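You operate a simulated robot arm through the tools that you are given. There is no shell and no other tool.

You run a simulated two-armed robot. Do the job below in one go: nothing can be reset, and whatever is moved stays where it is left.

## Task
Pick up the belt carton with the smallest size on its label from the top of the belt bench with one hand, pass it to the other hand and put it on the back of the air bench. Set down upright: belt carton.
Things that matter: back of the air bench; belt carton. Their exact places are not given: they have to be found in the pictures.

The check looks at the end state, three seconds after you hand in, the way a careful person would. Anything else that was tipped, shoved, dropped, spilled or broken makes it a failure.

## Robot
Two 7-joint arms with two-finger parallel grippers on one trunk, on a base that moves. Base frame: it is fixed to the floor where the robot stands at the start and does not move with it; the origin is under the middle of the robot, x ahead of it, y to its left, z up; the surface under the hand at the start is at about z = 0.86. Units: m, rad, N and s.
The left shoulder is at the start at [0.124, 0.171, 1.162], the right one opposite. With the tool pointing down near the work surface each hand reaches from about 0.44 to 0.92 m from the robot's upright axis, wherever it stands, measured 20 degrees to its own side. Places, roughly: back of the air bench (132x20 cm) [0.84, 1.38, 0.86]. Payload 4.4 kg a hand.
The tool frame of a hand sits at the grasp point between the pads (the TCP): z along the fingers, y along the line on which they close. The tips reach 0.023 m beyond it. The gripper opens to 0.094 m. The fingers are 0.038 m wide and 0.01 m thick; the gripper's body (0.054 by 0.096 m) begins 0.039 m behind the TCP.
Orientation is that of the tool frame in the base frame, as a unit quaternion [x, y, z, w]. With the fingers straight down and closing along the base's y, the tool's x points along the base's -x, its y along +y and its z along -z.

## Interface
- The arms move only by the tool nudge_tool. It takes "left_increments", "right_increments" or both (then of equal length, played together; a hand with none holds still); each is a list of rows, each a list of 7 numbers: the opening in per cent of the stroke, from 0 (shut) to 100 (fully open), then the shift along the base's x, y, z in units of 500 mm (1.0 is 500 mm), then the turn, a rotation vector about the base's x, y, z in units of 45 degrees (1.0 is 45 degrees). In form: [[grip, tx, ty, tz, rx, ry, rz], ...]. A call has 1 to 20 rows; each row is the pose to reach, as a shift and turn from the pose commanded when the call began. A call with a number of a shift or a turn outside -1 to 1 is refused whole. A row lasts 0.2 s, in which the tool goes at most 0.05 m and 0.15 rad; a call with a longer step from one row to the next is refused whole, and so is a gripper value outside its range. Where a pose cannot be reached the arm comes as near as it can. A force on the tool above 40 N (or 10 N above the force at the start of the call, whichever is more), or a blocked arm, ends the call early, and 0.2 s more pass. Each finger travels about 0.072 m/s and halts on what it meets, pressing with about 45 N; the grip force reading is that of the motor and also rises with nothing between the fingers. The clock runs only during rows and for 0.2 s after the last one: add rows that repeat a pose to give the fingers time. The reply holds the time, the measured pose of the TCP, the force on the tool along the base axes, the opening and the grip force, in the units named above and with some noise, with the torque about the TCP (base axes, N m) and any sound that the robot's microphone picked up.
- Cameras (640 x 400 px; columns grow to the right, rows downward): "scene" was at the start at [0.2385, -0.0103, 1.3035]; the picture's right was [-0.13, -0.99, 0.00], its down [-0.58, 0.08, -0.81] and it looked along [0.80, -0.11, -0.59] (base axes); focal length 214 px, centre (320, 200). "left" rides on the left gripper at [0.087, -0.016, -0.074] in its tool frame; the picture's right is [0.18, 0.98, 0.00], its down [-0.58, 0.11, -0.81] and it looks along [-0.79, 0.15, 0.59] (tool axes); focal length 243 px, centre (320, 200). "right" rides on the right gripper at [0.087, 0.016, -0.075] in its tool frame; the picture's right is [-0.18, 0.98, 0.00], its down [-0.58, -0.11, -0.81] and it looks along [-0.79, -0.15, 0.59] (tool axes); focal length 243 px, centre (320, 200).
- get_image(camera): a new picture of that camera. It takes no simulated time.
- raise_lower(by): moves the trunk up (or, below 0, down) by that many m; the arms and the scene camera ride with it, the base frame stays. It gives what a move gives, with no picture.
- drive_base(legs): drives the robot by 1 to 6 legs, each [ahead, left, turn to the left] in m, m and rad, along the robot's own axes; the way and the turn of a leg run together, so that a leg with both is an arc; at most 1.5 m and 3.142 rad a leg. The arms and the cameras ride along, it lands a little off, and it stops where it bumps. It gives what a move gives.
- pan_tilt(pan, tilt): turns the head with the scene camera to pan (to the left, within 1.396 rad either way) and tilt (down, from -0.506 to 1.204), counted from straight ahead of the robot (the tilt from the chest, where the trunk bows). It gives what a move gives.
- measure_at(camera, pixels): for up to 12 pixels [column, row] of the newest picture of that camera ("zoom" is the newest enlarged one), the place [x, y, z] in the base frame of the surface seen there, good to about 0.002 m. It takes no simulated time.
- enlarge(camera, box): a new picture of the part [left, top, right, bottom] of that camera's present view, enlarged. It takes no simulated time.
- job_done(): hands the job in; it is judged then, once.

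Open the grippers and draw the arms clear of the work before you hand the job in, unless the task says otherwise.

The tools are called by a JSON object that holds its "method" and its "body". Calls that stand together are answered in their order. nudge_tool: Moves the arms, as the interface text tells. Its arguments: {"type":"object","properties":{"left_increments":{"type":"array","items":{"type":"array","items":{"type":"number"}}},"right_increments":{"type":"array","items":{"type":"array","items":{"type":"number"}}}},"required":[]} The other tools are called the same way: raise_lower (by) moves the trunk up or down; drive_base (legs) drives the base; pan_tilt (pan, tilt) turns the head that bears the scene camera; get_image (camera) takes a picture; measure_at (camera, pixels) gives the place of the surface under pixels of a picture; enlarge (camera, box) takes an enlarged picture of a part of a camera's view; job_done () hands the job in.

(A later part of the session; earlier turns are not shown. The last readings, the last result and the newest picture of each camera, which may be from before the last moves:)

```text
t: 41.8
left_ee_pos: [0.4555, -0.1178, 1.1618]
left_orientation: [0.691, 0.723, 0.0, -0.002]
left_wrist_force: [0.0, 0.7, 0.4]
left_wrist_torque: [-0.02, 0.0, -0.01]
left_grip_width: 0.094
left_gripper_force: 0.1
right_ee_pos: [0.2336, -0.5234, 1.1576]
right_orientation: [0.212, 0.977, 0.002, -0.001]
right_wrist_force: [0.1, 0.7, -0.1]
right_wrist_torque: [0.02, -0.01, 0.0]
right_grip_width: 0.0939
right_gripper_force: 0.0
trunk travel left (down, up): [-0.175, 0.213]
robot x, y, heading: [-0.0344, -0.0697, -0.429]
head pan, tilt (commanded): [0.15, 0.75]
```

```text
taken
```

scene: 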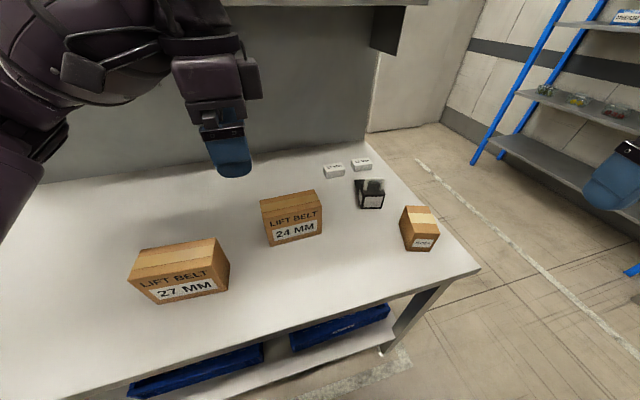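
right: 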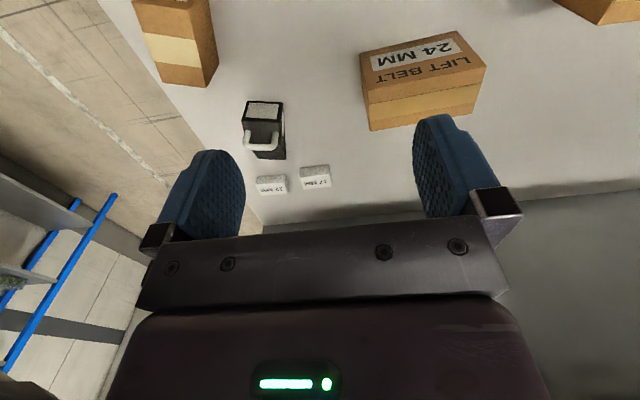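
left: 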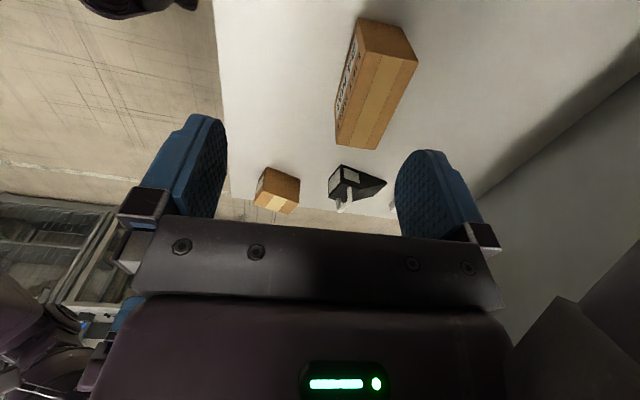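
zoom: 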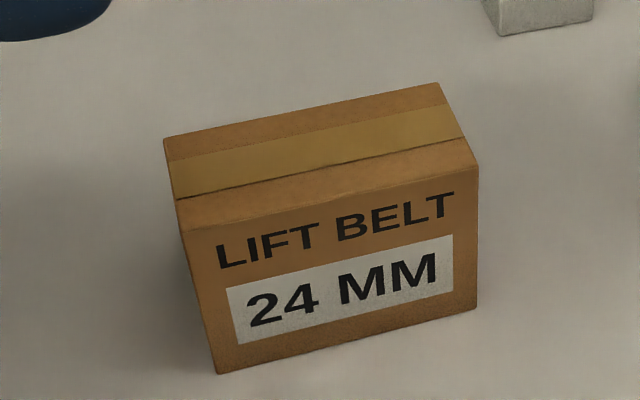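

I measure the carton's top in the new zoom and the 27 MM carton's top in the scene to confirm neither moved.

{"method": "measure_at", "body": {"camera": "zoom", "pixels": [[170, 142], [436, 88], [470, 165], [184, 224], [330, 190], [300, 115], [200, 240], [470, 190], [225, 360], [470, 300]]}}

{"method": "measure_at", "body": {"camera": "scene", "pixels": [[140, 252], [213, 241], [222, 264], [140, 275], [225, 250], [228, 285]]}}

```text
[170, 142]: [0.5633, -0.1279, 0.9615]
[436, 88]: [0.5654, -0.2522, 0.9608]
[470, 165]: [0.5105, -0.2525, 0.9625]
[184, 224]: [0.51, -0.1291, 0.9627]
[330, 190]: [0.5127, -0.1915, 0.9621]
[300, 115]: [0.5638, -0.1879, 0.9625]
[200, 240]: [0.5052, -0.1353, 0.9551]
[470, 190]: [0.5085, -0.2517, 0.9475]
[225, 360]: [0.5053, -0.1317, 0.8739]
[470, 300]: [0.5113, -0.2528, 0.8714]
```

```text
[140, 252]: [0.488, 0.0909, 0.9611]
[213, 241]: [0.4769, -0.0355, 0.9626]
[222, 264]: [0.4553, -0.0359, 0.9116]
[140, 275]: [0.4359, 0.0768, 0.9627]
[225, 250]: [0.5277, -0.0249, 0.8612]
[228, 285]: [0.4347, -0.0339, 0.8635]
```

Nothing moved (24 MM centre still ≈(0.537,-0.191); 27 MM's right end at y≈-0.036). I move the left hand above the carton's left part at (0.536,-0.153) and tilt it 25° so that its wrist leans left.

{"method": "nudge_tool", "body": {"left_increments": [[100, 0.04, -0.018, 0, -0.14, -0.005, -0.003], [100, 0.08, -0.035, 0, -0.28, -0.01, -0.006], [100, 0.12, -0.053, 0, -0.42, -0.015, -0.009], [100, 0.16, -0.07, 0, -0.555, -0.02, -0.012], [100, 0.16, -0.07, 0, -0.555, -0.02, -0.012]]}}

{"method": "get_image", "body": {"camera": "scene"}}

{"method": "get_image", "body": {"camera": "left"}}

```text
t: 43.0
left_ee_pos: [0.5353, -0.1513, 1.1618]
left_orientation: [0.678, 0.702, -0.152, 0.154]
left_wrist_force: [-0.2, 0.6, 0.4]
left_wrist_torque: [-0.01, -0.02, 0.02]
left_grip_width: 0.0941
left_gripper_force: 0.1
right_ee_pos: [0.2332, -0.5232, 1.1583]
right_orientation: [0.213, 0.977, 0.001, -0.001]
right_wrist_force: [0.0, -0.3, 0.2]
right_wrist_torque: [-0.01, 0.02, -0.01]
right_grip_width: 0.0939
right_gripper_force: 0.1
trunk travel left (down, up): [-0.175, 0.213]
robot x, y, heading: [-0.042, -0.0706, -0.43]
head pan, tilt (commanded): [0.15, 0.75]
```

```text
taken
```

scene: 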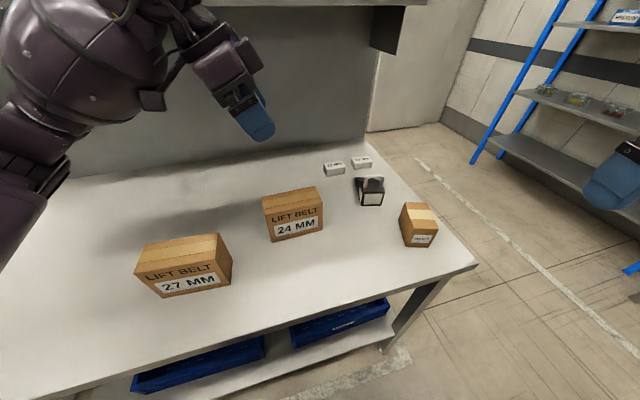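

```text
taken
```

left: 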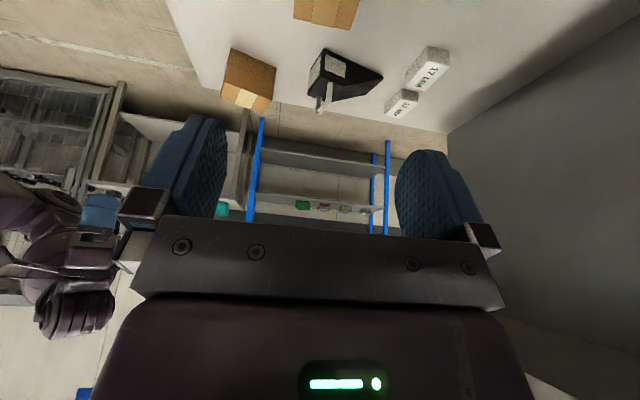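

Orientation is right: tool y ≈(0.999,0.034,0), fingers tilted 25° toward -y. I descend to z≈0.99, tips just above the carton top, and check.

{"method": "nudge_tool", "body": {"left_increments": [[100, 0, -0.003, -0.09, 0, 0, 0], [100, 0, -0.003, -0.18, 0, 0, 0], [100, 0, -0.003, -0.26, 0, 0, 0], [100, 0, -0.003, -0.31, 0, 0, 0], [100, 0, -0.003, -0.31, 0, 0, 0]]}}

{"method": "get_image", "body": {"camera": "left"}}

{"method": "enlarge", "body": {"camera": "scene", "box": [180, 110, 380, 260]}}

```text
t: 44.2
left_ee_pos: [0.5336, -0.1542, 1.0082]
left_orientation: [0.679, 0.702, -0.151, 0.154]
left_wrist_force: [-0.6, 0.3, 0.2]
left_wrist_torque: [0.03, -0.01, 0.0]
left_grip_width: 0.0939
left_gripper_force: 0.0
right_ee_pos: [0.2316, -0.5234, 1.1586]
right_orientation: [0.212, 0.977, 0.002, -0.001]
right_wrist_force: [0.2, 0.4, 0.3]
right_wrist_torque: [0.0, 0.01, 0.0]
right_grip_width: 0.0939
right_gripper_force: 0.1
trunk travel left (down, up): [-0.175, 0.213]
robot x, y, heading: [-0.0397, -0.0676, -0.432]
head pan, tilt (commanded): [0.15, 0.75]
```

```text
taken
```

left: 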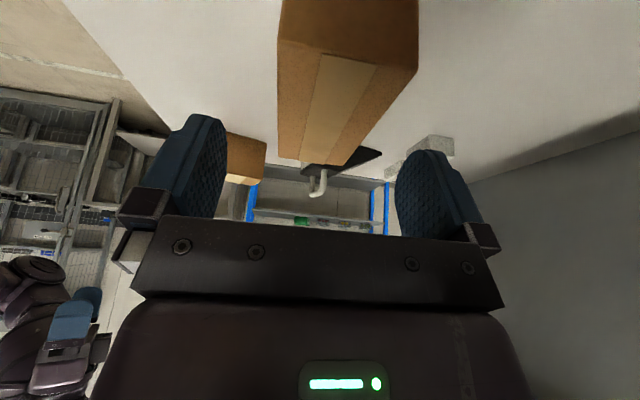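

```text
2.67 times, centred on (280, 185) of scene
```

zoom: 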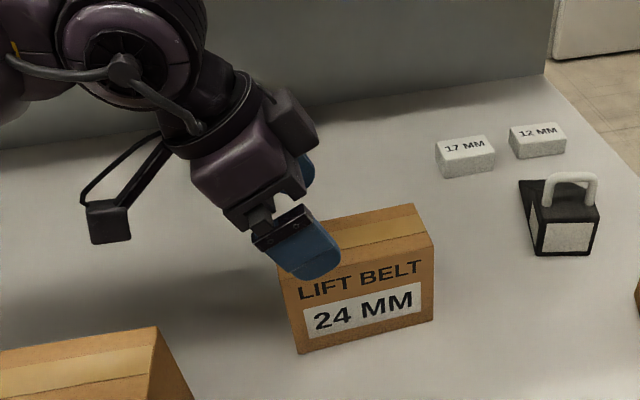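

Fingers straddle the carton on both sides (front finger at zoom (300,250)). I descend the last 69 mm to z≈0.939.

{"method": "nudge_tool", "body": {"left_increments": [[100, 0.003, 0.002, -0.05, 0, 0, 0], [100, 0.004, 0.002, -0.1, 0, 0, 0], [100, 0.004, 0.002, -0.138, 0, 0, 0], [100, 0.004, 0.002, -0.138, 0, 0, 0]]}}

{"method": "enlarge", "body": {"camera": "scene", "box": [180, 110, 380, 260]}}

{"method": "get_image", "body": {"camera": "left"}}

```text
t: 45.2
left_ee_pos: [0.5356, -0.1512, 0.9381]
left_orientation: [0.678, 0.703, -0.152, 0.153]
left_wrist_force: [-0.3, 0.7, 0.0]
left_wrist_torque: [0.01, 0.01, 0.01]
left_grip_width: 0.0939
left_gripper_force: 0.0
right_ee_pos: [0.2324, -0.5236, 1.1585]
right_orientation: [0.213, 0.977, 0.001, 0.0]
right_wrist_force: [0.0, -0.4, -0.8]
right_wrist_torque: [-0.05, 0.0, 0.01]
right_grip_width: 0.0941
right_gripper_force: 0.1
trunk travel left (down, up): [-0.175, 0.213]
robot x, y, heading: [-0.0408, -0.0711, -0.426]
head pan, tilt (commanded): [0.15, 0.75]
```

```text
2.67 times, centred on (280, 185) of scene
```

zoom: 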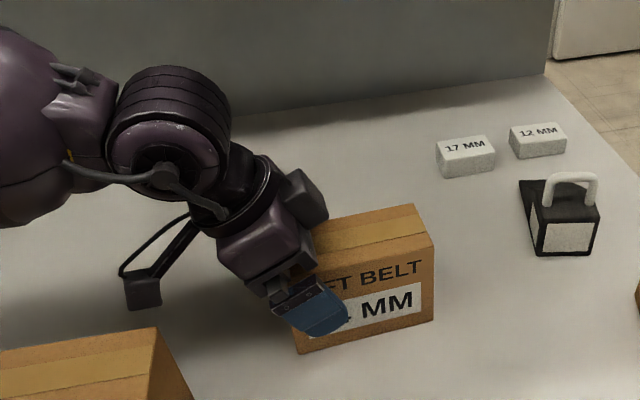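

```text
taken
```

left: 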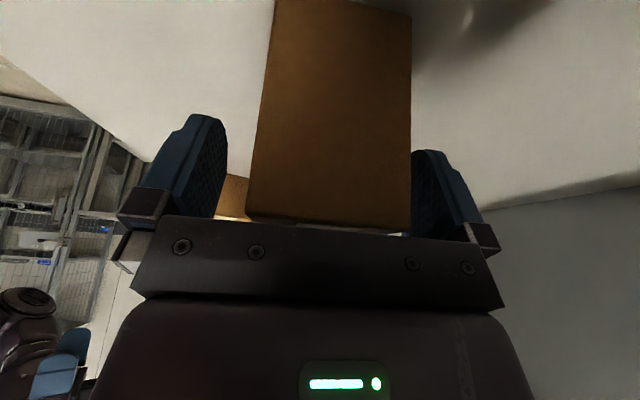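

The fingers straddle the carton and the body clears its top. I close the left gripper.

{"method": "nudge_tool", "body": {"left_increments": [[60, 0, 0, 0, 0, 0, 0], [30, 0, 0, 0, 0, 0, 0], [0, 0, 0, 0, 0, 0, 0], [0, 0, 0, 0, 0, 0, 0], [0, 0, 0, 0, 0, 0, 0]]}}

{"method": "get_image", "body": {"camera": "left"}}

```text
t: 46.4
left_ee_pos: [0.5367, -0.1527, 0.9376]
left_orientation: [0.678, 0.702, -0.152, 0.154]
left_wrist_force: [2.1, 0.9, -0.7]
left_wrist_torque: [-0.04, -0.24, 0.09]
left_grip_width: 0.0619
left_gripper_force: 45.7
right_ee_pos: [0.2328, -0.5236, 1.1575]
right_orientation: [0.214, 0.977, 0.001, -0.002]
right_wrist_force: [-0.9, -0.3, -0.3]
right_wrist_torque: [0.02, 0.02, 0.01]
right_grip_width: 0.0941
right_gripper_force: 0.0
trunk travel left (down, up): [-0.175, 0.213]
robot x, y, heading: [-0.0366, -0.0713, -0.433]
head pan, tilt (commanded): [0.15, 0.75]
```

```text
taken
```

left: 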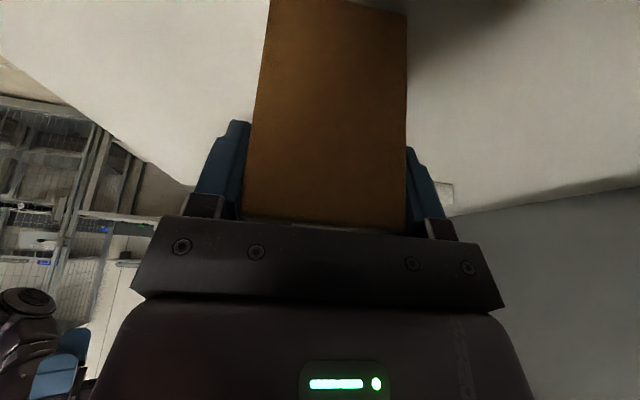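

The grip holds at 0.062 m with 45.7 N. I lift: first 3 cm slowly, then up to about 0.16 m.

{"method": "nudge_tool", "body": {"left_increments": [[0, 0, 0, 0.02, 0, 0, 0], [0, 0, 0, 0.04, 0, 0, 0], [0, 0, 0, 0.06, 0, 0, 0], [0, 0, 0, 0.06, 0, 0, 0]]}}

{"method": "enlarge", "body": {"camera": "scene", "box": [180, 110, 380, 260]}}

```text
t: 47.4
left_ee_pos: [0.5389, -0.1535, 0.9681]
left_orientation: [0.678, 0.703, -0.152, 0.152]
left_wrist_force: [0.3, -0.1, -4.6]
left_wrist_torque: [0.15, -0.01, 0.02]
left_grip_width: 0.0619
left_gripper_force: 45.1
right_ee_pos: [0.2331, -0.5239, 1.1562]
right_orientation: [0.212, 0.977, 0.001, -0.002]
right_wrist_force: [-0.5, -0.4, 0.1]
right_wrist_torque: [0.03, -0.01, 0.03]
right_grip_width: 0.0942
right_gripper_force: 0.0
trunk travel left (down, up): [-0.175, 0.213]
robot x, y, heading: [-0.04, -0.0717, -0.428]
head pan, tilt (commanded): [0.15, 0.75]
```

```text
2.67 times, centred on (280, 185) of scene
```

zoom: 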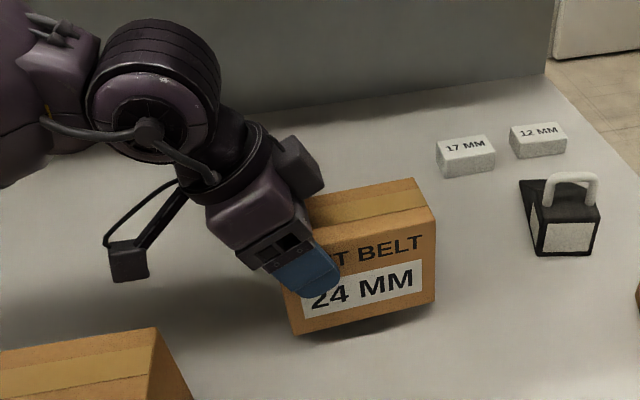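

The carton lifts level, about 4.6 N of weight. I lift on to z≈1.12, clear of everything on the bench.

{"method": "nudge_tool", "body": {"left_increments": [[0, 0, 0, 0.06, 0, 0, 0], [0, 0, 0, 0.12, 0, 0, 0], [0, 0, 0, 0.18, 0, 0, 0], [0, 0, 0, 0.24, 0, 0, 0], [0, 0, 0, 0.3, 0, 0, 0], [0, 0, 0, 0.32, 0, 0, 0], [0, 0, 0, 0.32, 0, 0, 0]]}}

{"method": "drive_base", "body": {"legs": [[-0.12, 0, 0], [0, 0, 0.43]]}}

{"method": "pan_tilt", "body": {"pan": 0.1, "tilt": 0.6}}

{"method": "get_image", "body": {"camera": "scene"}}

```text
t: 49.0
left_ee_pos: [0.539, -0.1523, 1.1281]
left_orientation: [0.677, 0.704, -0.152, 0.152]
left_wrist_force: [0.5, -0.4, -4.5]
left_wrist_torque: [0.18, 0.01, -0.01]
left_grip_width: 0.0617
left_gripper_force: 44.6
left hand out of reach, approached as far as the arm can: row 3, 4
right_ee_pos: [0.2332, -0.524, 1.1572]
right_orientation: [0.212, 0.977, 0.002, -0.002]
right_wrist_force: [-0.4, -0.7, -0.2]
right_wrist_torque: [0.02, 0.01, 0.0]
right_grip_width: 0.0941
right_gripper_force: 0.1
trunk travel left (down, up): [-0.175, 0.213]
robot x, y, heading: [-0.0401, -0.0693, -0.433]
head pan, tilt (commanded): [0.15, 0.75]
```

```text
t: 51.5
left_ee_pos: [0.4084, 0.1526, 1.1292]
left_orientation: [0.509, 0.833, -0.115, 0.182]
left_wrist_force: [-0.8, -0.8, -4.7]
left_wrist_torque: [0.12, 0.05, -0.02]
left_grip_width: 0.0619
left_gripper_force: 45.0
right_ee_pos: [0.2929, -0.3142, 1.1581]
right_orientation: [-0.004, 1.0, 0.001, -0.002]
right_wrist_force: [-0.2, 0.5, 0.8]
right_wrist_torque: [-0.01, -0.01, -0.01]
right_grip_width: 0.0942
right_gripper_force: 0.1
trunk travel left (down, up): [-0.175, 0.213]
robot x, y, heading: [-0.1472, -0.0166, 0.01]
head pan, tilt (commanded): [0.15, 0.75]
```

```text
t: 52.2
left_ee_pos: [0.408, 0.1521, 1.1278]
left_orientation: [0.509, 0.834, -0.115, 0.181]
left_wrist_force: [0.7, -0.3, -3.5]
left_wrist_torque: [0.16, 0.06, 0.0]
left_grip_width: 0.0617
left_gripper_force: 45.0
right_ee_pos: [0.2913, -0.314, 1.1573]
right_orientation: [-0.005, 1.0, 0.001, -0.002]
right_wrist_force: [0.0, -0.1, -0.5]
right_wrist_torque: [0.01, -0.02, 0.0]
right_grip_width: 0.0941
right_gripper_force: 0.0
trunk travel left (down, up): [-0.175, 0.213]
robot x, y, heading: [-0.15, -0.021, 0.009]
head pan, tilt (commanded): [0.099, 0.6]
```

```text
taken
```

scene: 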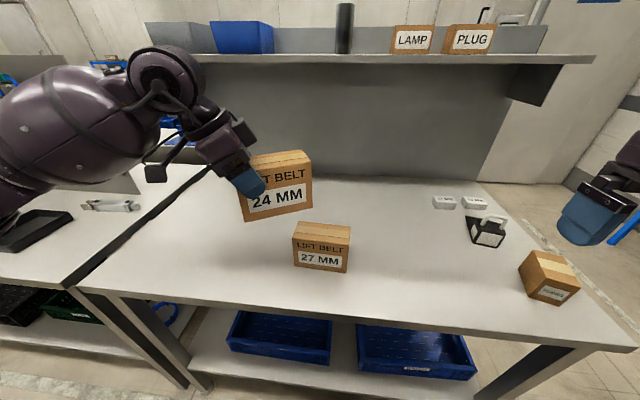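

The carton hangs level in the left hand at about (0.41,0.15,1.13). I bring it in front of the chest and turn it so that its long axis is along y, ready for the right hand.

{"method": "nudge_tool", "body": {"left_increments": [[0, -0.024, -0.034, 0, 0, 0, -0.1], [0, -0.048, -0.068, 0, 0, 0, -0.2], [0, -0.072, -0.102, 0, 0, 0, -0.3], [0, -0.096, -0.136, 0, 0, 0, -0.4], [0, -0.12, -0.17, 0, 0, 0, -0.5], [0, -0.14, -0.2, 0, 0, 0, -0.6], [0, -0.14, -0.2, 0, 0, 0, -0.6]]}}

{"method": "get_image", "body": {"camera": "scene"}}

{"method": "get_image", "body": {"camera": "left"}}

```text
t: 53.8
left_ee_pos: [0.3256, 0.0071, 1.1719]
left_orientation: [0.689, 0.692, -0.154, 0.149]
left_wrist_force: [0.8, 1.5, -4.3]
left_wrist_torque: [0.17, -0.04, -0.02]
left_grip_width: 0.0618
left_gripper_force: 45.4
left hand out of reach, approached as far as the arm can: row 1, 2, 3, 4, 5, 6, 7
right_ee_pos: [0.2916, -0.3128, 1.1571]
right_orientation: [-0.006, 1.0, 0.0, -0.002]
right_wrist_force: [0.8, -0.1, 0.1]
right_wrist_torque: [-0.05, 0.0, -0.01]
right_grip_width: 0.094
right_gripper_force: 0.1
trunk travel left (down, up): [-0.175, 0.213]
robot x, y, heading: [-0.1515, -0.0194, 0.01]
head pan, tilt (commanded): [0.099, 0.6]
```

```text
taken
```

scene: 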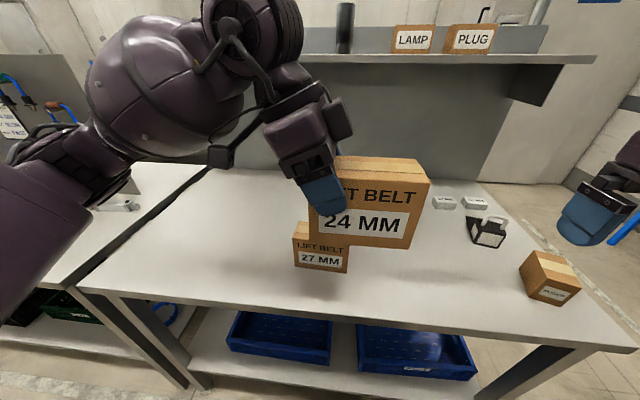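

```text
taken
```

left: 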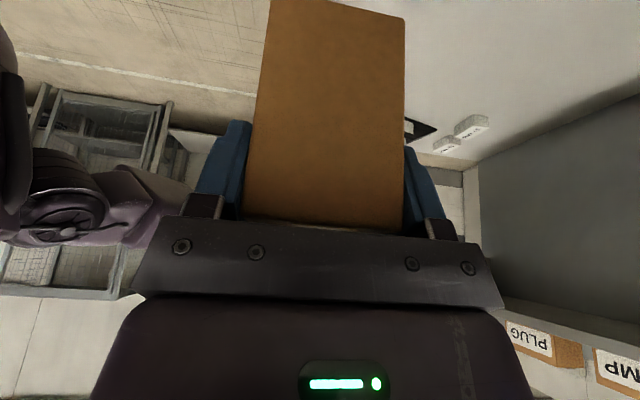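

The carton stopped at (0.326,0.007,1.172), level with its long axis along y; I'll hand over right there. I turn the right hand counterclockwise in two steps so that it also closes along x, staying to the right of the carton.

{"method": "nudge_tool", "body": {"right_increments": [[100, 0.01, 0, 0.02, 0, 0, 0.142], [100, 0.02, 0, 0.04, 0, 0, 0.284], [100, 0.03, 0, 0.06, 0, 0, 0.426], [100, 0.04, 0, 0.08, 0, 0, 0.568], [100, 0.05, 0, 0.1, 0, 0, 0.71], [100, 0.06, 0, 0.12, 0, 0, 0.852], [100, 0.068, 0, 0.14, 0, 0, 0.994], [100, 0.068, 0, 0.14, 0, 0, 0.994]]}}

{"method": "nudge_tool", "body": {"right_increments": [[100, 0, 0, 0.01, 0, 0, 0.142], [100, 0, 0, 0.02, 0, 0, 0.284], [100, 0, 0, 0.03, 0, 0, 0.426], [100, 0, 0, 0.04, 0, 0, 0.568], [100, 0, 0, 0.05, 0, 0, 0.71], [100, 0, 0, 0.06, 0, 0, 0.852], [100, 0, 0, 0.07, 0, 0, 0.994], [100, 0, 0, 0.07, 0, 0, 0.994]]}}

{"method": "get_image", "body": {"camera": "scene"}}

```text
t: 55.6
left_ee_pos: [0.3249, 0.0058, 1.1717]
left_orientation: [0.689, 0.692, -0.154, 0.15]
left_wrist_force: [-0.4, 0.8, -4.2]
left_wrist_torque: [0.16, 0.02, -0.03]
left_grip_width: 0.0618
left_gripper_force: 45.3
right_ee_pos: [0.3248, -0.3151, 1.2279]
right_orientation: [-0.387, 0.922, -0.001, -0.002]
right_wrist_force: [-0.1, -0.5, 0.6]
right_wrist_torque: [0.01, 0.01, 0.04]
right_grip_width: 0.094
right_gripper_force: 0.1
trunk travel left (down, up): [-0.175, 0.213]
robot x, y, heading: [-0.148, -0.0207, 0.012]
head pan, tilt (commanded): [0.099, 0.6]
```

```text
t: 57.4
left_ee_pos: [0.3245, 0.0057, 1.1726]
left_orientation: [0.689, 0.692, -0.154, 0.151]
left_wrist_force: [0.5, 0.5, -4.7]
left_wrist_torque: [0.15, 0.0, -0.02]
left_grip_width: 0.062
left_gripper_force: 44.9
right_ee_pos: [0.2469, -0.2173, 1.2438]
right_orientation: [0.708, -0.707, 0.0, 0.001]
right_wrist_force: [0.2, 0.2, 0.2]
right_wrist_torque: [0.03, 0.03, 0.0]
right_grip_width: 0.0941
right_gripper_force: 0.1
right hand out of reach, approached as far as the arm can: row 3, 4, 5, 6, 7, 8
trunk travel left (down, up): [-0.175, 0.213]
robot x, y, heading: [-0.1499, -0.0209, 0.012]
head pan, tilt (commanded): [0.099, 0.6]
```

```text
taken
```

scene: 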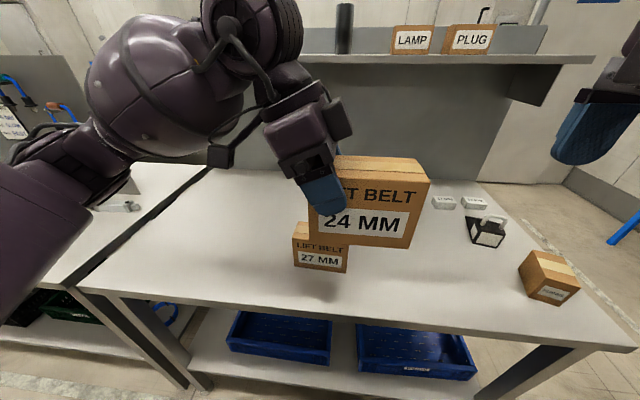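

The right hand got its yaw but was pulled in to (0.247,-0.217,1.244); close to the body this turn is easier. So I bring the carton 5.5 cm nearer the chest with the left hand.

{"method": "nudge_tool", "body": {"left_increments": [[0, -0.04, 0.01, 0, 0, 0, 0], [0, -0.08, 0.02, 0, 0, 0, 0], [0, -0.11, 0.028, 0, 0, 0, 0], [0, -0.11, 0.028, 0, 0, 0, 0]]}}

{"method": "nudge_tool", "body": {"right_increments": [[100, 0.0, 0, 0.0, 0.14, 0, 0], [100, 0.0, 0, 0.0, 0.28, 0, 0], [100, 0, 0, 0, 0.42, 0, 0], [100, 0, 0, 0, 0.56, 0, 0], [100, 0, 0, 0, 0.62, 0, 0], [100, 0, 0, 0, 0.62, 0, 0]]}}

{"method": "get_image", "body": {"camera": "scene"}}

```text
t: 58.4
left_ee_pos: [0.2703, 0.0188, 1.1709]
left_orientation: [0.689, 0.692, -0.154, 0.15]
left_wrist_force: [0.2, -0.1, -4.3]
left_wrist_torque: [0.17, -0.01, -0.02]
left_grip_width: 0.0619
left_gripper_force: 44.9
right_ee_pos: [0.2467, -0.2161, 1.2427]
right_orientation: [-0.707, 0.708, 0.0, -0.002]
right_wrist_force: [-1.0, 0.3, 0.5]
right_wrist_torque: [0.0, 0.01, 0.01]
right_grip_width: 0.0939
right_gripper_force: 0.1
trunk travel left (down, up): [-0.175, 0.213]
robot x, y, heading: [-0.1507, -0.0192, 0.005]
head pan, tilt (commanded): [0.099, 0.6]
```

```text
t: 59.8
left_ee_pos: [0.2697, 0.0192, 1.1717]
left_orientation: [0.689, 0.692, -0.154, 0.151]
left_wrist_force: [0.2, 1.3, -4.3]
left_wrist_torque: [0.18, 0.01, -0.02]
left_grip_width: 0.0617
left_gripper_force: 44.9
right_ee_pos: [0.244, -0.2178, 1.2422]
right_orientation: [0.687, -0.686, -0.171, -0.169]
right_wrist_force: [0.2, -0.5, 0.1]
right_wrist_torque: [-0.01, 0.01, 0.0]
right_grip_width: 0.0939
right_gripper_force: 0.2
trunk travel left (down, up): [-0.175, 0.213]
robot x, y, heading: [-0.1489, -0.0209, 0.011]
head pan, tilt (commanded): [0.099, 0.6]
```

```text
taken
```

scene: 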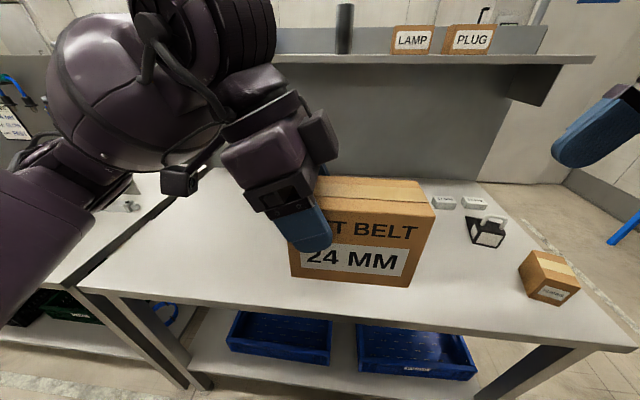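

Both hands are within reach now. I zoom in on the held carton to measure its exact pose before bringing the right hand on.

{"method": "enlarge", "body": {"camera": "scene", "box": [270, 150, 462, 294]}}

```text
2.78 times, centred on (366, 222) of scene
```

zoom: 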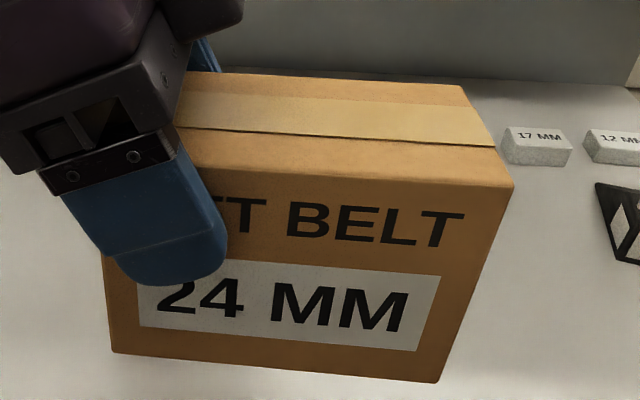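

The carton's top right corners appear at (463,88) and (512,188), with the front face below. I measure points on its top, front face and bottom edge.

{"method": "measure_at", "body": {"camera": "zoom", "pixels": [[455, 92], [504, 182], [230, 78], [240, 155], [350, 90], [370, 170], [495, 205], [430, 372], [120, 345], [270, 355], [250, 200], [440, 340]]}}

```text
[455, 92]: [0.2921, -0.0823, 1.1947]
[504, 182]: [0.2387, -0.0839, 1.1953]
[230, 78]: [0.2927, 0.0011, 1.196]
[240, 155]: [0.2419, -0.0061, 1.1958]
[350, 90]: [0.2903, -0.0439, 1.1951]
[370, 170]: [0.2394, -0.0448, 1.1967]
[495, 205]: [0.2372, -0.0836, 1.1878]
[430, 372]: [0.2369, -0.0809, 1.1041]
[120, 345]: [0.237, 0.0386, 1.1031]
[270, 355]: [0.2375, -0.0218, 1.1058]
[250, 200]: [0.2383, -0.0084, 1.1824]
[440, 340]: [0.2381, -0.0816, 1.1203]
```

Carton top is at z 1.1955, x 0.237–0.297, right end at y≈-0.086. I bring the right hand to a waypoint above its right end, (0.268,-0.120,1.27), on the line of its fingers.

{"method": "nudge_tool", "body": {"right_increments": [[100, 0.012, 0.05, 0.03, 0, 0, 0], [100, 0.024, 0.1, 0.056, 0, 0, 0], [100, 0.036, 0.15, 0.056, 0, 0, 0], [100, 0.048, 0.196, 0.056, 0, 0, 0], [100, 0.048, 0.196, 0.056, 0, 0, 0]]}}

{"method": "get_image", "body": {"camera": "scene"}}

{"method": "get_image", "body": {"camera": "right"}}

```text
t: 61.0
left_ee_pos: [0.27, 0.0189, 1.172]
left_orientation: [0.689, 0.692, -0.154, 0.151]
left_wrist_force: [-0.2, -0.1, -4.2]
left_wrist_torque: [0.18, 0.0, 0.0]
left_grip_width: 0.0618
left_gripper_force: 45.3
right_ee_pos: [0.2667, -0.1214, 1.2685]
right_orientation: [0.688, -0.685, -0.171, -0.169]
right_wrist_force: [-1.0, -0.1, -0.5]
right_wrist_torque: [0.0, -0.01, 0.0]
right_grip_width: 0.0941
right_gripper_force: 0.1
trunk travel left (down, up): [-0.175, 0.213]
robot x, y, heading: [-0.1536, -0.0191, 0.013]
head pan, tilt (commanded): [0.099, 0.6]
```

```text
taken
```

scene: 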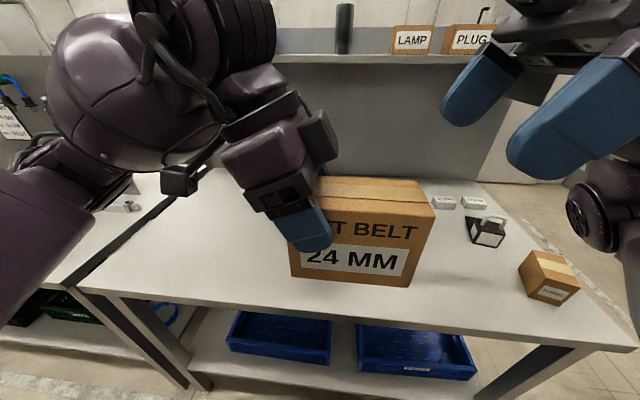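

```text
taken
```

right: 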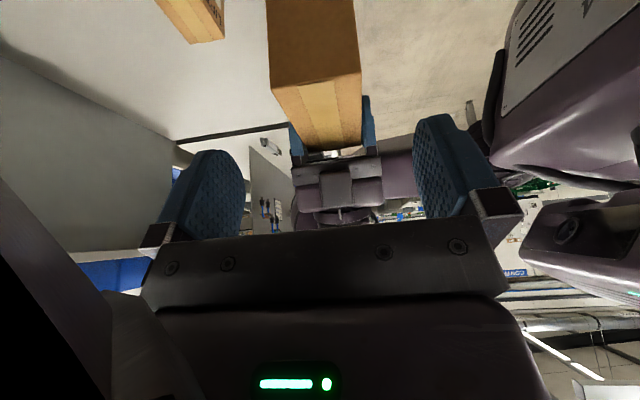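

The carton lies centred between the right fingers (between x≈245 and 415 px in the right picture). I advance along the finger direction to the grasp at (0.268,-0.063,1.171).

{"method": "nudge_tool", "body": {"right_increments": [[100, 0.001, 0.03, -0.05, 0, 0, 0], [100, 0.002, 0.06, -0.1, 0, 0, 0], [100, 0.003, 0.09, -0.15, 0, 0, 0], [100, 0.003, 0.117, -0.196, 0, 0, 0], [100, 0.003, 0.117, -0.196, 0, 0, 0]]}}

{"method": "get_image", "body": {"camera": "scene"}}

{"method": "get_image", "body": {"camera": "right"}}

```text
t: 62.2
left_ee_pos: [0.2693, 0.0176, 1.1723]
left_orientation: [0.688, 0.692, -0.154, 0.151]
left_wrist_force: [-0.4, 0.0, -3.6]
left_wrist_torque: [0.18, 0.01, -0.03]
left_grip_width: 0.0616
left_gripper_force: 44.9
right_ee_pos: [0.2684, -0.0612, 1.1712]
right_orientation: [0.687, -0.686, -0.17, -0.17]
right_wrist_force: [0.1, 0.1, -0.5]
right_wrist_torque: [-0.01, 0.01, 0.02]
right_grip_width: 0.0939
right_gripper_force: 0.0
trunk travel left (down, up): [-0.175, 0.213]
robot x, y, heading: [-0.1497, -0.021, 0.007]
head pan, tilt (commanded): [0.099, 0.6]
```

```text
taken
```

scene: 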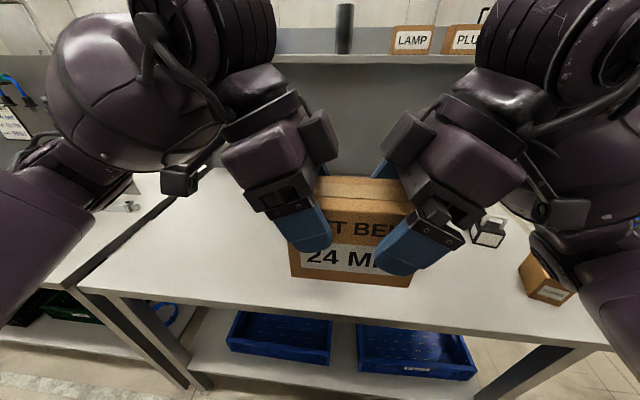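

```text
taken
```

right: 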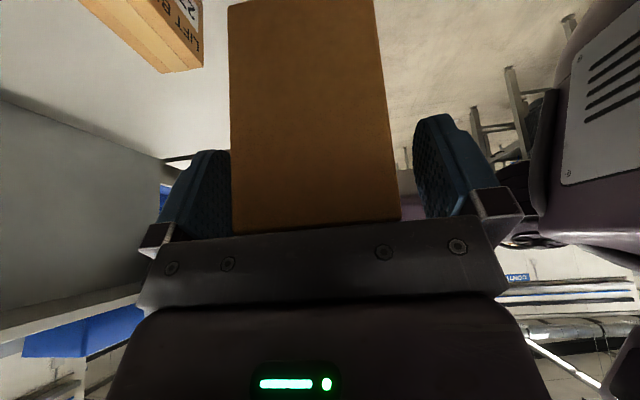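

Both hands now flank the carton and the right fingers straddle its right part (scene (410,235)). I close the right gripper while the left holds.

{"method": "nudge_tool", "body": {"right_increments": [[70, 0, 0, 0, 0, 0, 0], [50, 0, 0, 0, 0, 0, 0], [25, 0, 0, 0, 0, 0, 0], [0, 0, 0, 0, 0, 0, 0], [0, 0, 0, 0, 0, 0, 0], [0, 0, 0, 0, 0, 0, 0]]}}

{"method": "get_image", "body": {"camera": "scene"}}

{"method": "get_image", "body": {"camera": "right"}}

```text
t: 63.6
left_ee_pos: [0.2696, 0.0186, 1.1714]
left_orientation: [0.689, 0.692, -0.153, 0.151]
left_wrist_force: [0.6, -2.4, -2.8]
left_wrist_torque: [0.22, -0.58, 0.1]
left_grip_width: 0.0617
left_gripper_force: 45.3
right_ee_pos: [0.2692, -0.0609, 1.1706]
right_orientation: [0.687, -0.686, -0.17, -0.169]
right_wrist_force: [0.1, 3.1, 0.6]
right_wrist_torque: [-0.13, 0.58, -0.03]
right_grip_width: 0.0619
right_gripper_force: 44.9
trunk travel left (down, up): [-0.175, 0.213]
robot x, y, heading: [-0.1486, -0.016, 0.011]
head pan, tilt (commanded): [0.099, 0.6]
```

```text
taken
```

scene: 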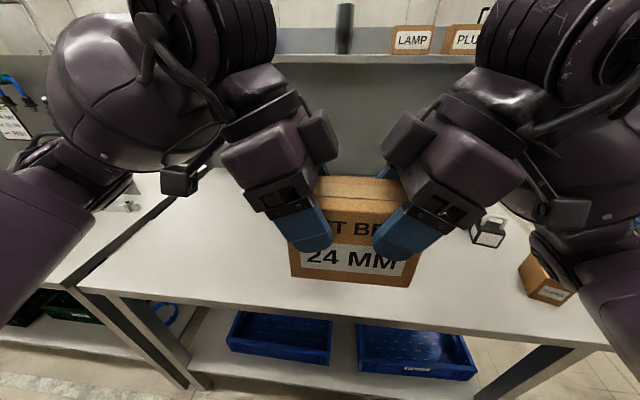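

```text
taken
```

right: 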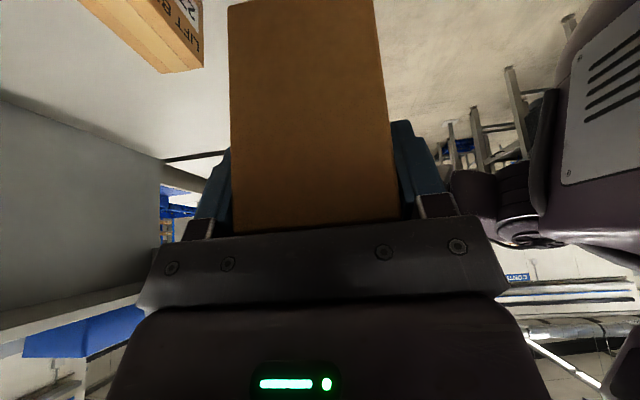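

The right hand grips at 0.0619 m with 45 N. I open the left gripper now, keeping both hands still.

{"method": "nudge_tool", "body": {"left_increments": [[20, 0, 0, 0, 0, 0, 0], [60, 0, 0, 0, 0, 0, 0], [100, 0, 0, 0, 0, 0, 0], [100, 0, 0, 0, 0, 0, 0], [100, 0, 0, 0, 0, 0, 0]]}}

{"method": "get_image", "body": {"camera": "left"}}

{"method": "get_image", "body": {"camera": "scene"}}

```text
t: 64.8
left_ee_pos: [0.2695, 0.0191, 1.1722]
left_orientation: [0.689, 0.692, -0.155, 0.15]
left_wrist_force: [-0.6, 0.2, 0.6]
left_wrist_torque: [-0.03, 0.0, -0.01]
left_grip_width: 0.0941
left_gripper_force: 0.1
right_ee_pos: [0.2696, -0.0619, 1.1705]
right_orientation: [0.687, -0.686, -0.17, -0.169]
right_wrist_force: [0.2, -0.7, -0.2]
right_wrist_torque: [-0.17, 0.02, -0.04]
right_grip_width: 0.0617
right_gripper_force: 44.8
trunk travel left (down, up): [-0.175, 0.213]
robot x, y, heading: [-0.1475, -0.0188, 0.009]
head pan, tilt (commanded): [0.099, 0.6]
```

```text
taken
```

left: 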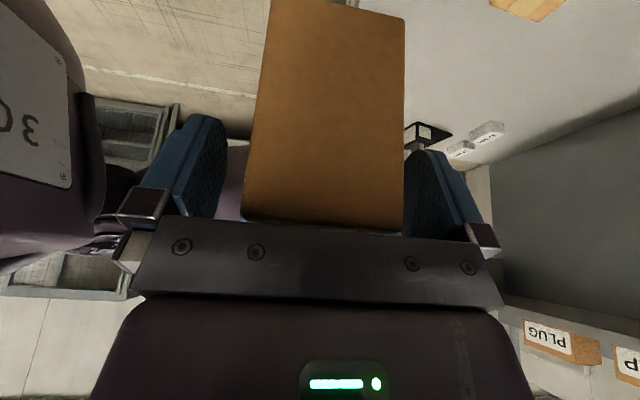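

```text
taken
```

scene: 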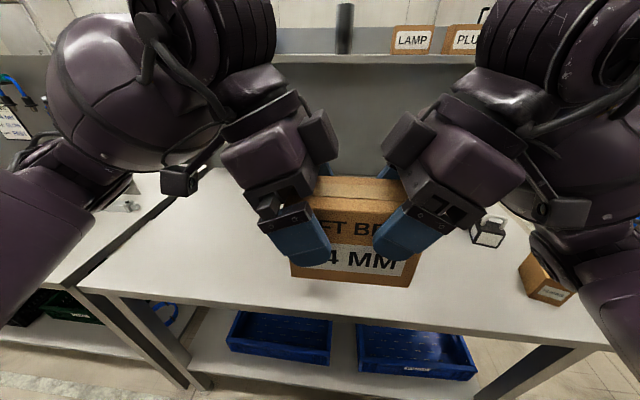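

The left fingers are open and the carton stays put in the right hand. I retract the left hand along its finger axis, up and to the left.

{"method": "nudge_tool", "body": {"left_increments": [[100, 0, 0.017, 0.036, 0, 0, 0], [100, 0, 0.034, 0.073, 0, 0, 0], [100, 0, 0.068, 0.146, 0, 0, 0], [100, 0, 0.101, 0.218, 0, 0, 0], [100, 0, 0.101, 0.218, 0, 0, 0]]}}

{"method": "get_image", "body": {"camera": "scene"}}

{"method": "get_image", "body": {"camera": "left"}}

```text
t: 66.0
left_ee_pos: [0.271, 0.0675, 1.2804]
left_orientation: [0.689, 0.692, -0.155, 0.15]
left_wrist_force: [0.3, 0.0, -0.1]
left_wrist_torque: [0.0, 0.01, 0.03]
left_grip_width: 0.094
left_gripper_force: 0.1
right_ee_pos: [0.2702, -0.0607, 1.171]
right_orientation: [0.687, -0.686, -0.17, -0.168]
right_wrist_force: [0.0, 0.1, -0.1]
right_wrist_torque: [-0.16, 0.04, 0.03]
right_grip_width: 0.0616
right_gripper_force: 44.8
trunk travel left (down, up): [-0.175, 0.213]
robot x, y, heading: [-0.1532, -0.0229, 0.008]
head pan, tilt (commanded): [0.099, 0.6]
```

```text
taken
```

scene: 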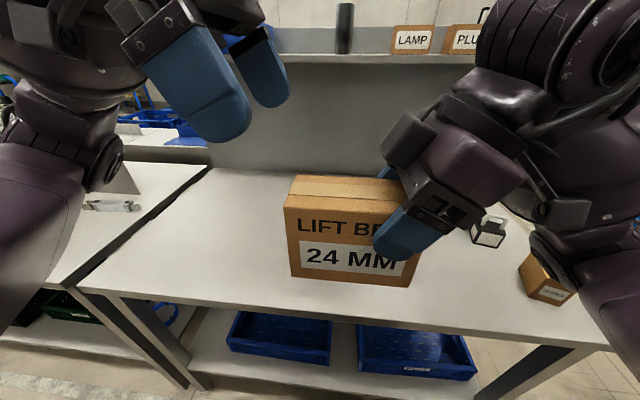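

```text
taken
```

left: 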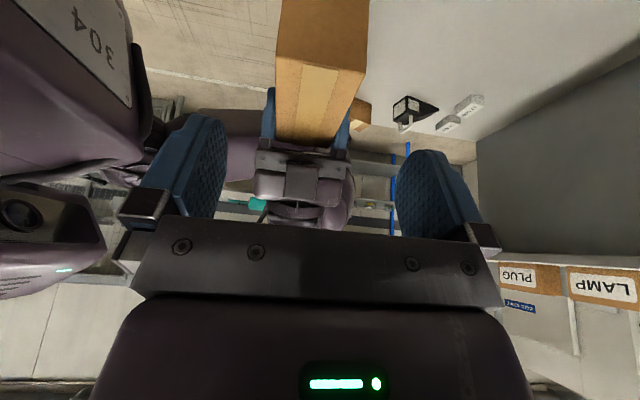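

The right hand alone holds the carton, level (scene (350,230)). I move the left hand away to the left and return its tilt and yaw to neutral.

{"method": "nudge_tool", "body": {"left_increments": [[100, 0.02, 0.08, 0, 0.14, 0.0, 0], [100, 0.04, 0.16, 0, 0.28, 0.0, 0], [100, 0.06, 0.24, -0.02, 0.42, 0.0, 0], [100, 0.08, 0.32, -0.04, 0.555, 0.0, 0], [100, 0.08, 0.36, -0.06, 0.555, 0.0, 0], [100, 0.08, 0.36, -0.06, 0.555, 0.0, 0]]}}

{"method": "nudge_tool", "body": {"left_increments": [[100, 0, 0.02, -0.02, 0, 0, 0.16], [100, 0, 0.04, -0.04, 0, 0, 0.32], [100, 0, 0.06, -0.06, 0, 0, 0.48], [100, 0, 0.06, -0.08, 0, 0, 0.64], [100, 0, 0.06, -0.1, 0, 0, 0.8], [100, 0, 0.06, -0.1, 0, 0, 0.96], [100, 0, 0.06, -0.1, 0, 0, 0.96]]}}

{"method": "nudge_tool", "body": {"left_increments": [[100, 0, 0, 0, 0, 0, 0.16], [100, 0, 0, 0, 0, 0, 0.32], [100, 0, 0, 0, 0, 0, 0.48], [100, 0, 0, 0, 0, 0, 0.64], [100, 0, 0, 0, 0, 0, 0.8], [100, 0, 0, 0, 0, 0, 0.96], [100, 0, 0, 0, 0, 0, 0.96]]}}

{"method": "get_image", "body": {"camera": "scene"}}

```text
t: 67.4
left_ee_pos: [0.2477, 0.1772, 1.2412]
left_orientation: [0.706, 0.708, -0.001, -0.002]
left_wrist_force: [0.7, 0.5, -0.2]
left_wrist_torque: [-0.03, 0.03, -0.03]
left_grip_width: 0.0941
left_gripper_force: 0.2
left hand out of reach, approached as far as the arm can: row 2, 3, 4, 5, 6
right_ee_pos: [0.27, -0.062, 1.1713]
right_orientation: [0.687, -0.686, -0.171, -0.17]
right_wrist_force: [-0.8, -0.5, 0.3]
right_wrist_torque: [-0.19, -0.02, 0.02]
right_grip_width: 0.0617
right_gripper_force: 44.6
trunk travel left (down, up): [-0.175, 0.213]
robot x, y, heading: [-0.1455, -0.0195, 0.012]
head pan, tilt (commanded): [0.099, 0.6]
```

```text
t: 69.0
left_ee_pos: [0.2528, 0.2107, 1.1904]
left_orientation: [0.395, 0.919, -0.002, -0.002]
left_wrist_force: [1.2, 0.0, 0.2]
left_wrist_torque: [-0.01, -0.01, -0.03]
left_grip_width: 0.0942
left_gripper_force: 0.1
right_ee_pos: [0.2703, -0.0622, 1.1702]
right_orientation: [0.687, -0.686, -0.17, -0.169]
right_wrist_force: [0.2, -0.2, 0.7]
right_wrist_torque: [-0.17, 0.0, 0.0]
right_grip_width: 0.0618
right_gripper_force: 44.9
trunk travel left (down, up): [-0.175, 0.213]
robot x, y, heading: [-0.1509, -0.0209, 0.01]
head pan, tilt (commanded): [0.099, 0.6]
```

```text
t: 70.6
left_ee_pos: [0.2537, 0.2099, 1.1886]
left_orientation: [0.029, 1.0, -0.001, -0.001]
left_wrist_force: [0.9, -0.1, 0.1]
left_wrist_torque: [0.02, -0.02, -0.04]
left_grip_width: 0.0938
left_gripper_force: 0.1
right_ee_pos: [0.2704, -0.0614, 1.1716]
right_orientation: [0.687, -0.686, -0.17, -0.168]
right_wrist_force: [-0.3, -0.6, -0.4]
right_wrist_torque: [-0.13, 0.0, 0.0]
right_grip_width: 0.0619
right_gripper_force: 45.3
trunk travel left (down, up): [-0.175, 0.213]
robot x, y, heading: [-0.1488, -0.0173, 0.013]
head pan, tilt (commanded): [0.099, 0.6]
```

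```text
taken
```

scene: 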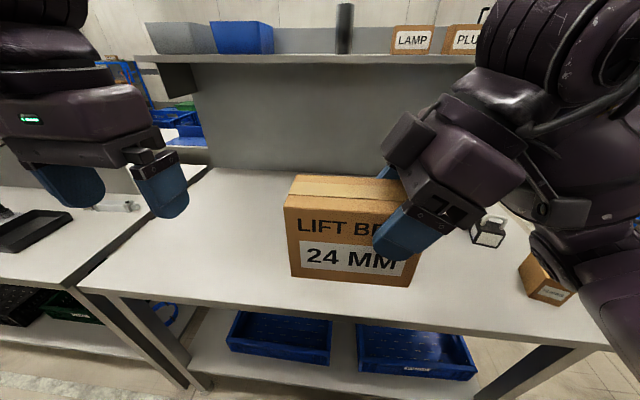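

The carton is in the right hand. The panel makes clearance for my forearm tight, so I'll set the carton briefly on the free left part of the belt bench (around (0.55,0.36)) and re-tilt the right hand there; first I turn left 29° and drive closer.

{"method": "drive_base", "body": {"legs": [[0, 0, 0.51], [0.125, 0.064, 0]]}}

{"method": "pan_tilt", "body": {"pan": 0.0, "tilt": 0.65}}

{"method": "get_image", "body": {"camera": "scene"}}

```text
t: 73.3
left_ee_pos: [0.1669, 0.4926, 1.1895]
left_orientation: [-0.22, 0.975, -0.003, 0.0]
left_wrist_force: [0.3, 0.1, 0.2]
left_wrist_torque: [0.0, 0.03, 0.03]
left_grip_width: 0.0941
left_gripper_force: 0.1
right_ee_pos: [0.313, 0.2615, 1.1707]
right_orientation: [0.836, -0.494, -0.206, -0.121]
right_wrist_force: [0.0, 0.9, -3.8]
right_wrist_torque: [-0.12, -0.11, 0.07]
right_grip_width: 0.0617
right_gripper_force: 45.1
trunk travel left (down, up): [-0.175, 0.213]
robot x, y, heading: [-0.0725, 0.0962, 0.516]
head pan, tilt (commanded): [0.099, 0.6]
```

```text
t: 74.0
left_ee_pos: [0.1657, 0.4927, 1.1893]
left_orientation: [-0.221, 0.975, -0.002, -0.001]
left_wrist_force: [-1.1, -0.7, -0.8]
left_wrist_torque: [0.01, 0.04, 0.0]
left_grip_width: 0.0939
left_gripper_force: 0.1
right_ee_pos: [0.3112, 0.2621, 1.1702]
right_orientation: [0.837, -0.493, -0.207, -0.121]
right_wrist_force: [0.7, 0.3, -4.3]
right_wrist_torque: [-0.12, -0.05, -0.02]
right_grip_width: 0.0618
right_gripper_force: 44.6
trunk travel left (down, up): [-0.175, 0.213]
robot x, y, heading: [-0.0744, 0.0991, 0.512]
head pan, tilt (commanded): [0.0, 0.649]
```

```text
taken
```

scene: 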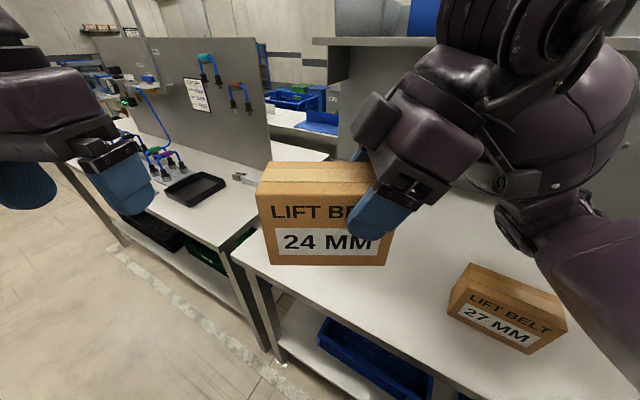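

The right TCP is at (0.312,0.262,1.17) with the carton pointing at 119°. I move it over the free bench area at (0.55,0.32) and turn it back by 29° so its long axis lies along y.

{"method": "nudge_tool", "body": {"right_increments": [[0, 0.06, 0.015, 0, 0, 0, -0.08], [0, 0.13, 0.03, 0, 0, 0, -0.18], [0, 0.2, 0.045, 0, 0, 0, -0.28], [0, 0.27, 0.06, 0, 0, 0, -0.38], [0, 0.34, 0.08, 0, 0, 0, -0.48], [0, 0.41, 0.1, 0, 0, 0, -0.57], [0, 0.476, 0.115, 0, 0, 0, -0.649], [0, 0.476, 0.115, 0, 0, 0, -0.649]]}}

{"method": "get_image", "body": {"camera": "scene"}}

```text
t: 75.8
left_ee_pos: [0.1661, 0.4928, 1.1898]
left_orientation: [-0.221, 0.975, -0.002, -0.001]
left_wrist_force: [-0.1, -0.3, 0.7]
left_wrist_torque: [0.01, -0.03, 0.01]
left_grip_width: 0.0938
left_gripper_force: 0.2
right_ee_pos: [0.5277, 0.3143, 1.1713]
right_orientation: [-0.686, 0.688, 0.17, 0.168]
right_wrist_force: [-0.4, -0.1, -4.2]
right_wrist_torque: [-0.15, -0.04, -0.01]
right_grip_width: 0.0615
right_gripper_force: 45.0
right hand out of reach, approached as far as the arm can: row 6, 7, 8
trunk travel left (down, up): [-0.175, 0.213]
robot x, y, heading: [-0.0761, 0.0958, 0.516]
head pan, tilt (commanded): [0.0, 0.649]
```

```text
taken
```

scene: 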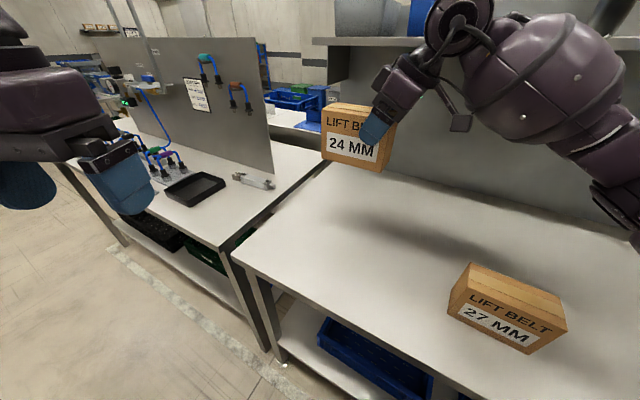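

The arm folds far to the right and the yaw is limited when extended, so reaching around the panel's right end would be awkward. The left end of the air bench may have free floor, letting me reach the strip straight behind the panel; I draw the carton in, back off and go look.

{"method": "nudge_tool", "body": {"right_increments": [[0, -0.08, -0.045, 0, 0, 0, -0.04], [0, -0.16, -0.09, 0, 0, 0, -0.08], [0, -0.24, -0.135, 0, 0, 0, -0.12], [0, -0.31, -0.178, 0, 0, 0, -0.16], [0, -0.31, -0.178, 0, 0, 0, -0.16]]}}

{"method": "drive_base", "body": {"legs": [[-0.25, 0, 0], [0, 0, -0.51]]}}

{"method": "pan_tilt", "body": {"pan": 1.1, "tilt": 0.35}}

{"method": "get_image", "body": {"camera": "scene"}}

```text
t: 77.0
left_ee_pos: [0.1663, 0.4937, 1.1892]
left_orientation: [-0.221, 0.975, -0.003, -0.002]
left_wrist_force: [-0.2, 0.4, -0.4]
left_wrist_torque: [0.01, 0.03, 0.01]
left_grip_width: 0.0937
left_gripper_force: 0.0
right_ee_pos: [0.3722, 0.2248, 1.1698]
right_orientation: [-0.64, 0.73, 0.158, 0.179]
right_wrist_force: [0.0, 0.7, -4.0]
right_wrist_torque: [-0.17, 0.05, 0.03]
right_grip_width: 0.0619
right_gripper_force: 44.8
trunk travel left (down, up): [-0.175, 0.213]
robot x, y, heading: [-0.0745, 0.0969, 0.511]
head pan, tilt (commanded): [0.0, 0.649]
```

```text
t: 80.3
left_ee_pos: [0.1106, 0.2029, 1.1896]
left_orientation: [0.032, 0.999, -0.002, -0.002]
left_wrist_force: [0.1, 0.0, -0.4]
left_wrist_torque: [0.03, -0.02, -0.02]
left_grip_width: 0.0939
left_gripper_force: 0.0
right_ee_pos: [0.1608, -0.132, 1.171]
right_orientation: [-0.436, 0.867, 0.108, 0.214]
right_wrist_force: [0.4, -0.1, -4.2]
right_wrist_torque: [-0.1, 0.06, 0.05]
right_grip_width: 0.0619
right_gripper_force: 44.9
trunk travel left (down, up): [-0.175, 0.213]
robot x, y, heading: [-0.2941, -0.023, 0.002]
head pan, tilt (commanded): [0.0, 0.649]
```

```text
t: 81.6
left_ee_pos: [0.1111, 0.2024, 1.1897]
left_orientation: [0.032, 0.999, -0.001, -0.001]
left_wrist_force: [0.1, 0.3, 0.5]
left_wrist_torque: [0.01, 0.0, 0.01]
left_grip_width: 0.0939
left_gripper_force: 0.1
right_ee_pos: [0.1618, -0.1312, 1.1703]
right_orientation: [-0.437, 0.867, 0.109, 0.213]
right_wrist_force: [1.0, 0.6, -4.9]
right_wrist_torque: [-0.14, 0.06, 0.0]
right_grip_width: 0.0618
right_gripper_force: 45.3
trunk travel left (down, up): [-0.175, 0.213]
robot x, y, heading: [-0.2948, -0.0251, 0.006]
head pan, tilt (commanded): [1.1, 0.351]
```

```text
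taken
```

scene: 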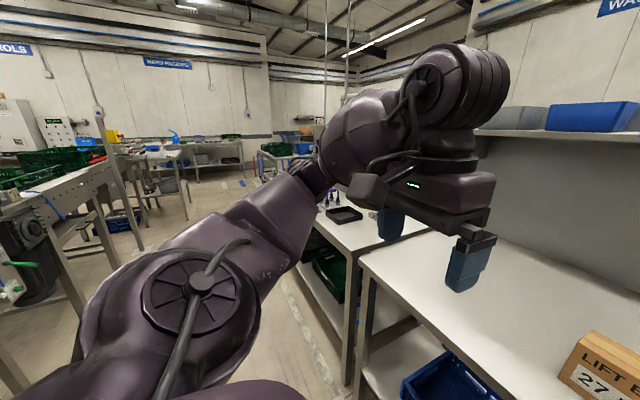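

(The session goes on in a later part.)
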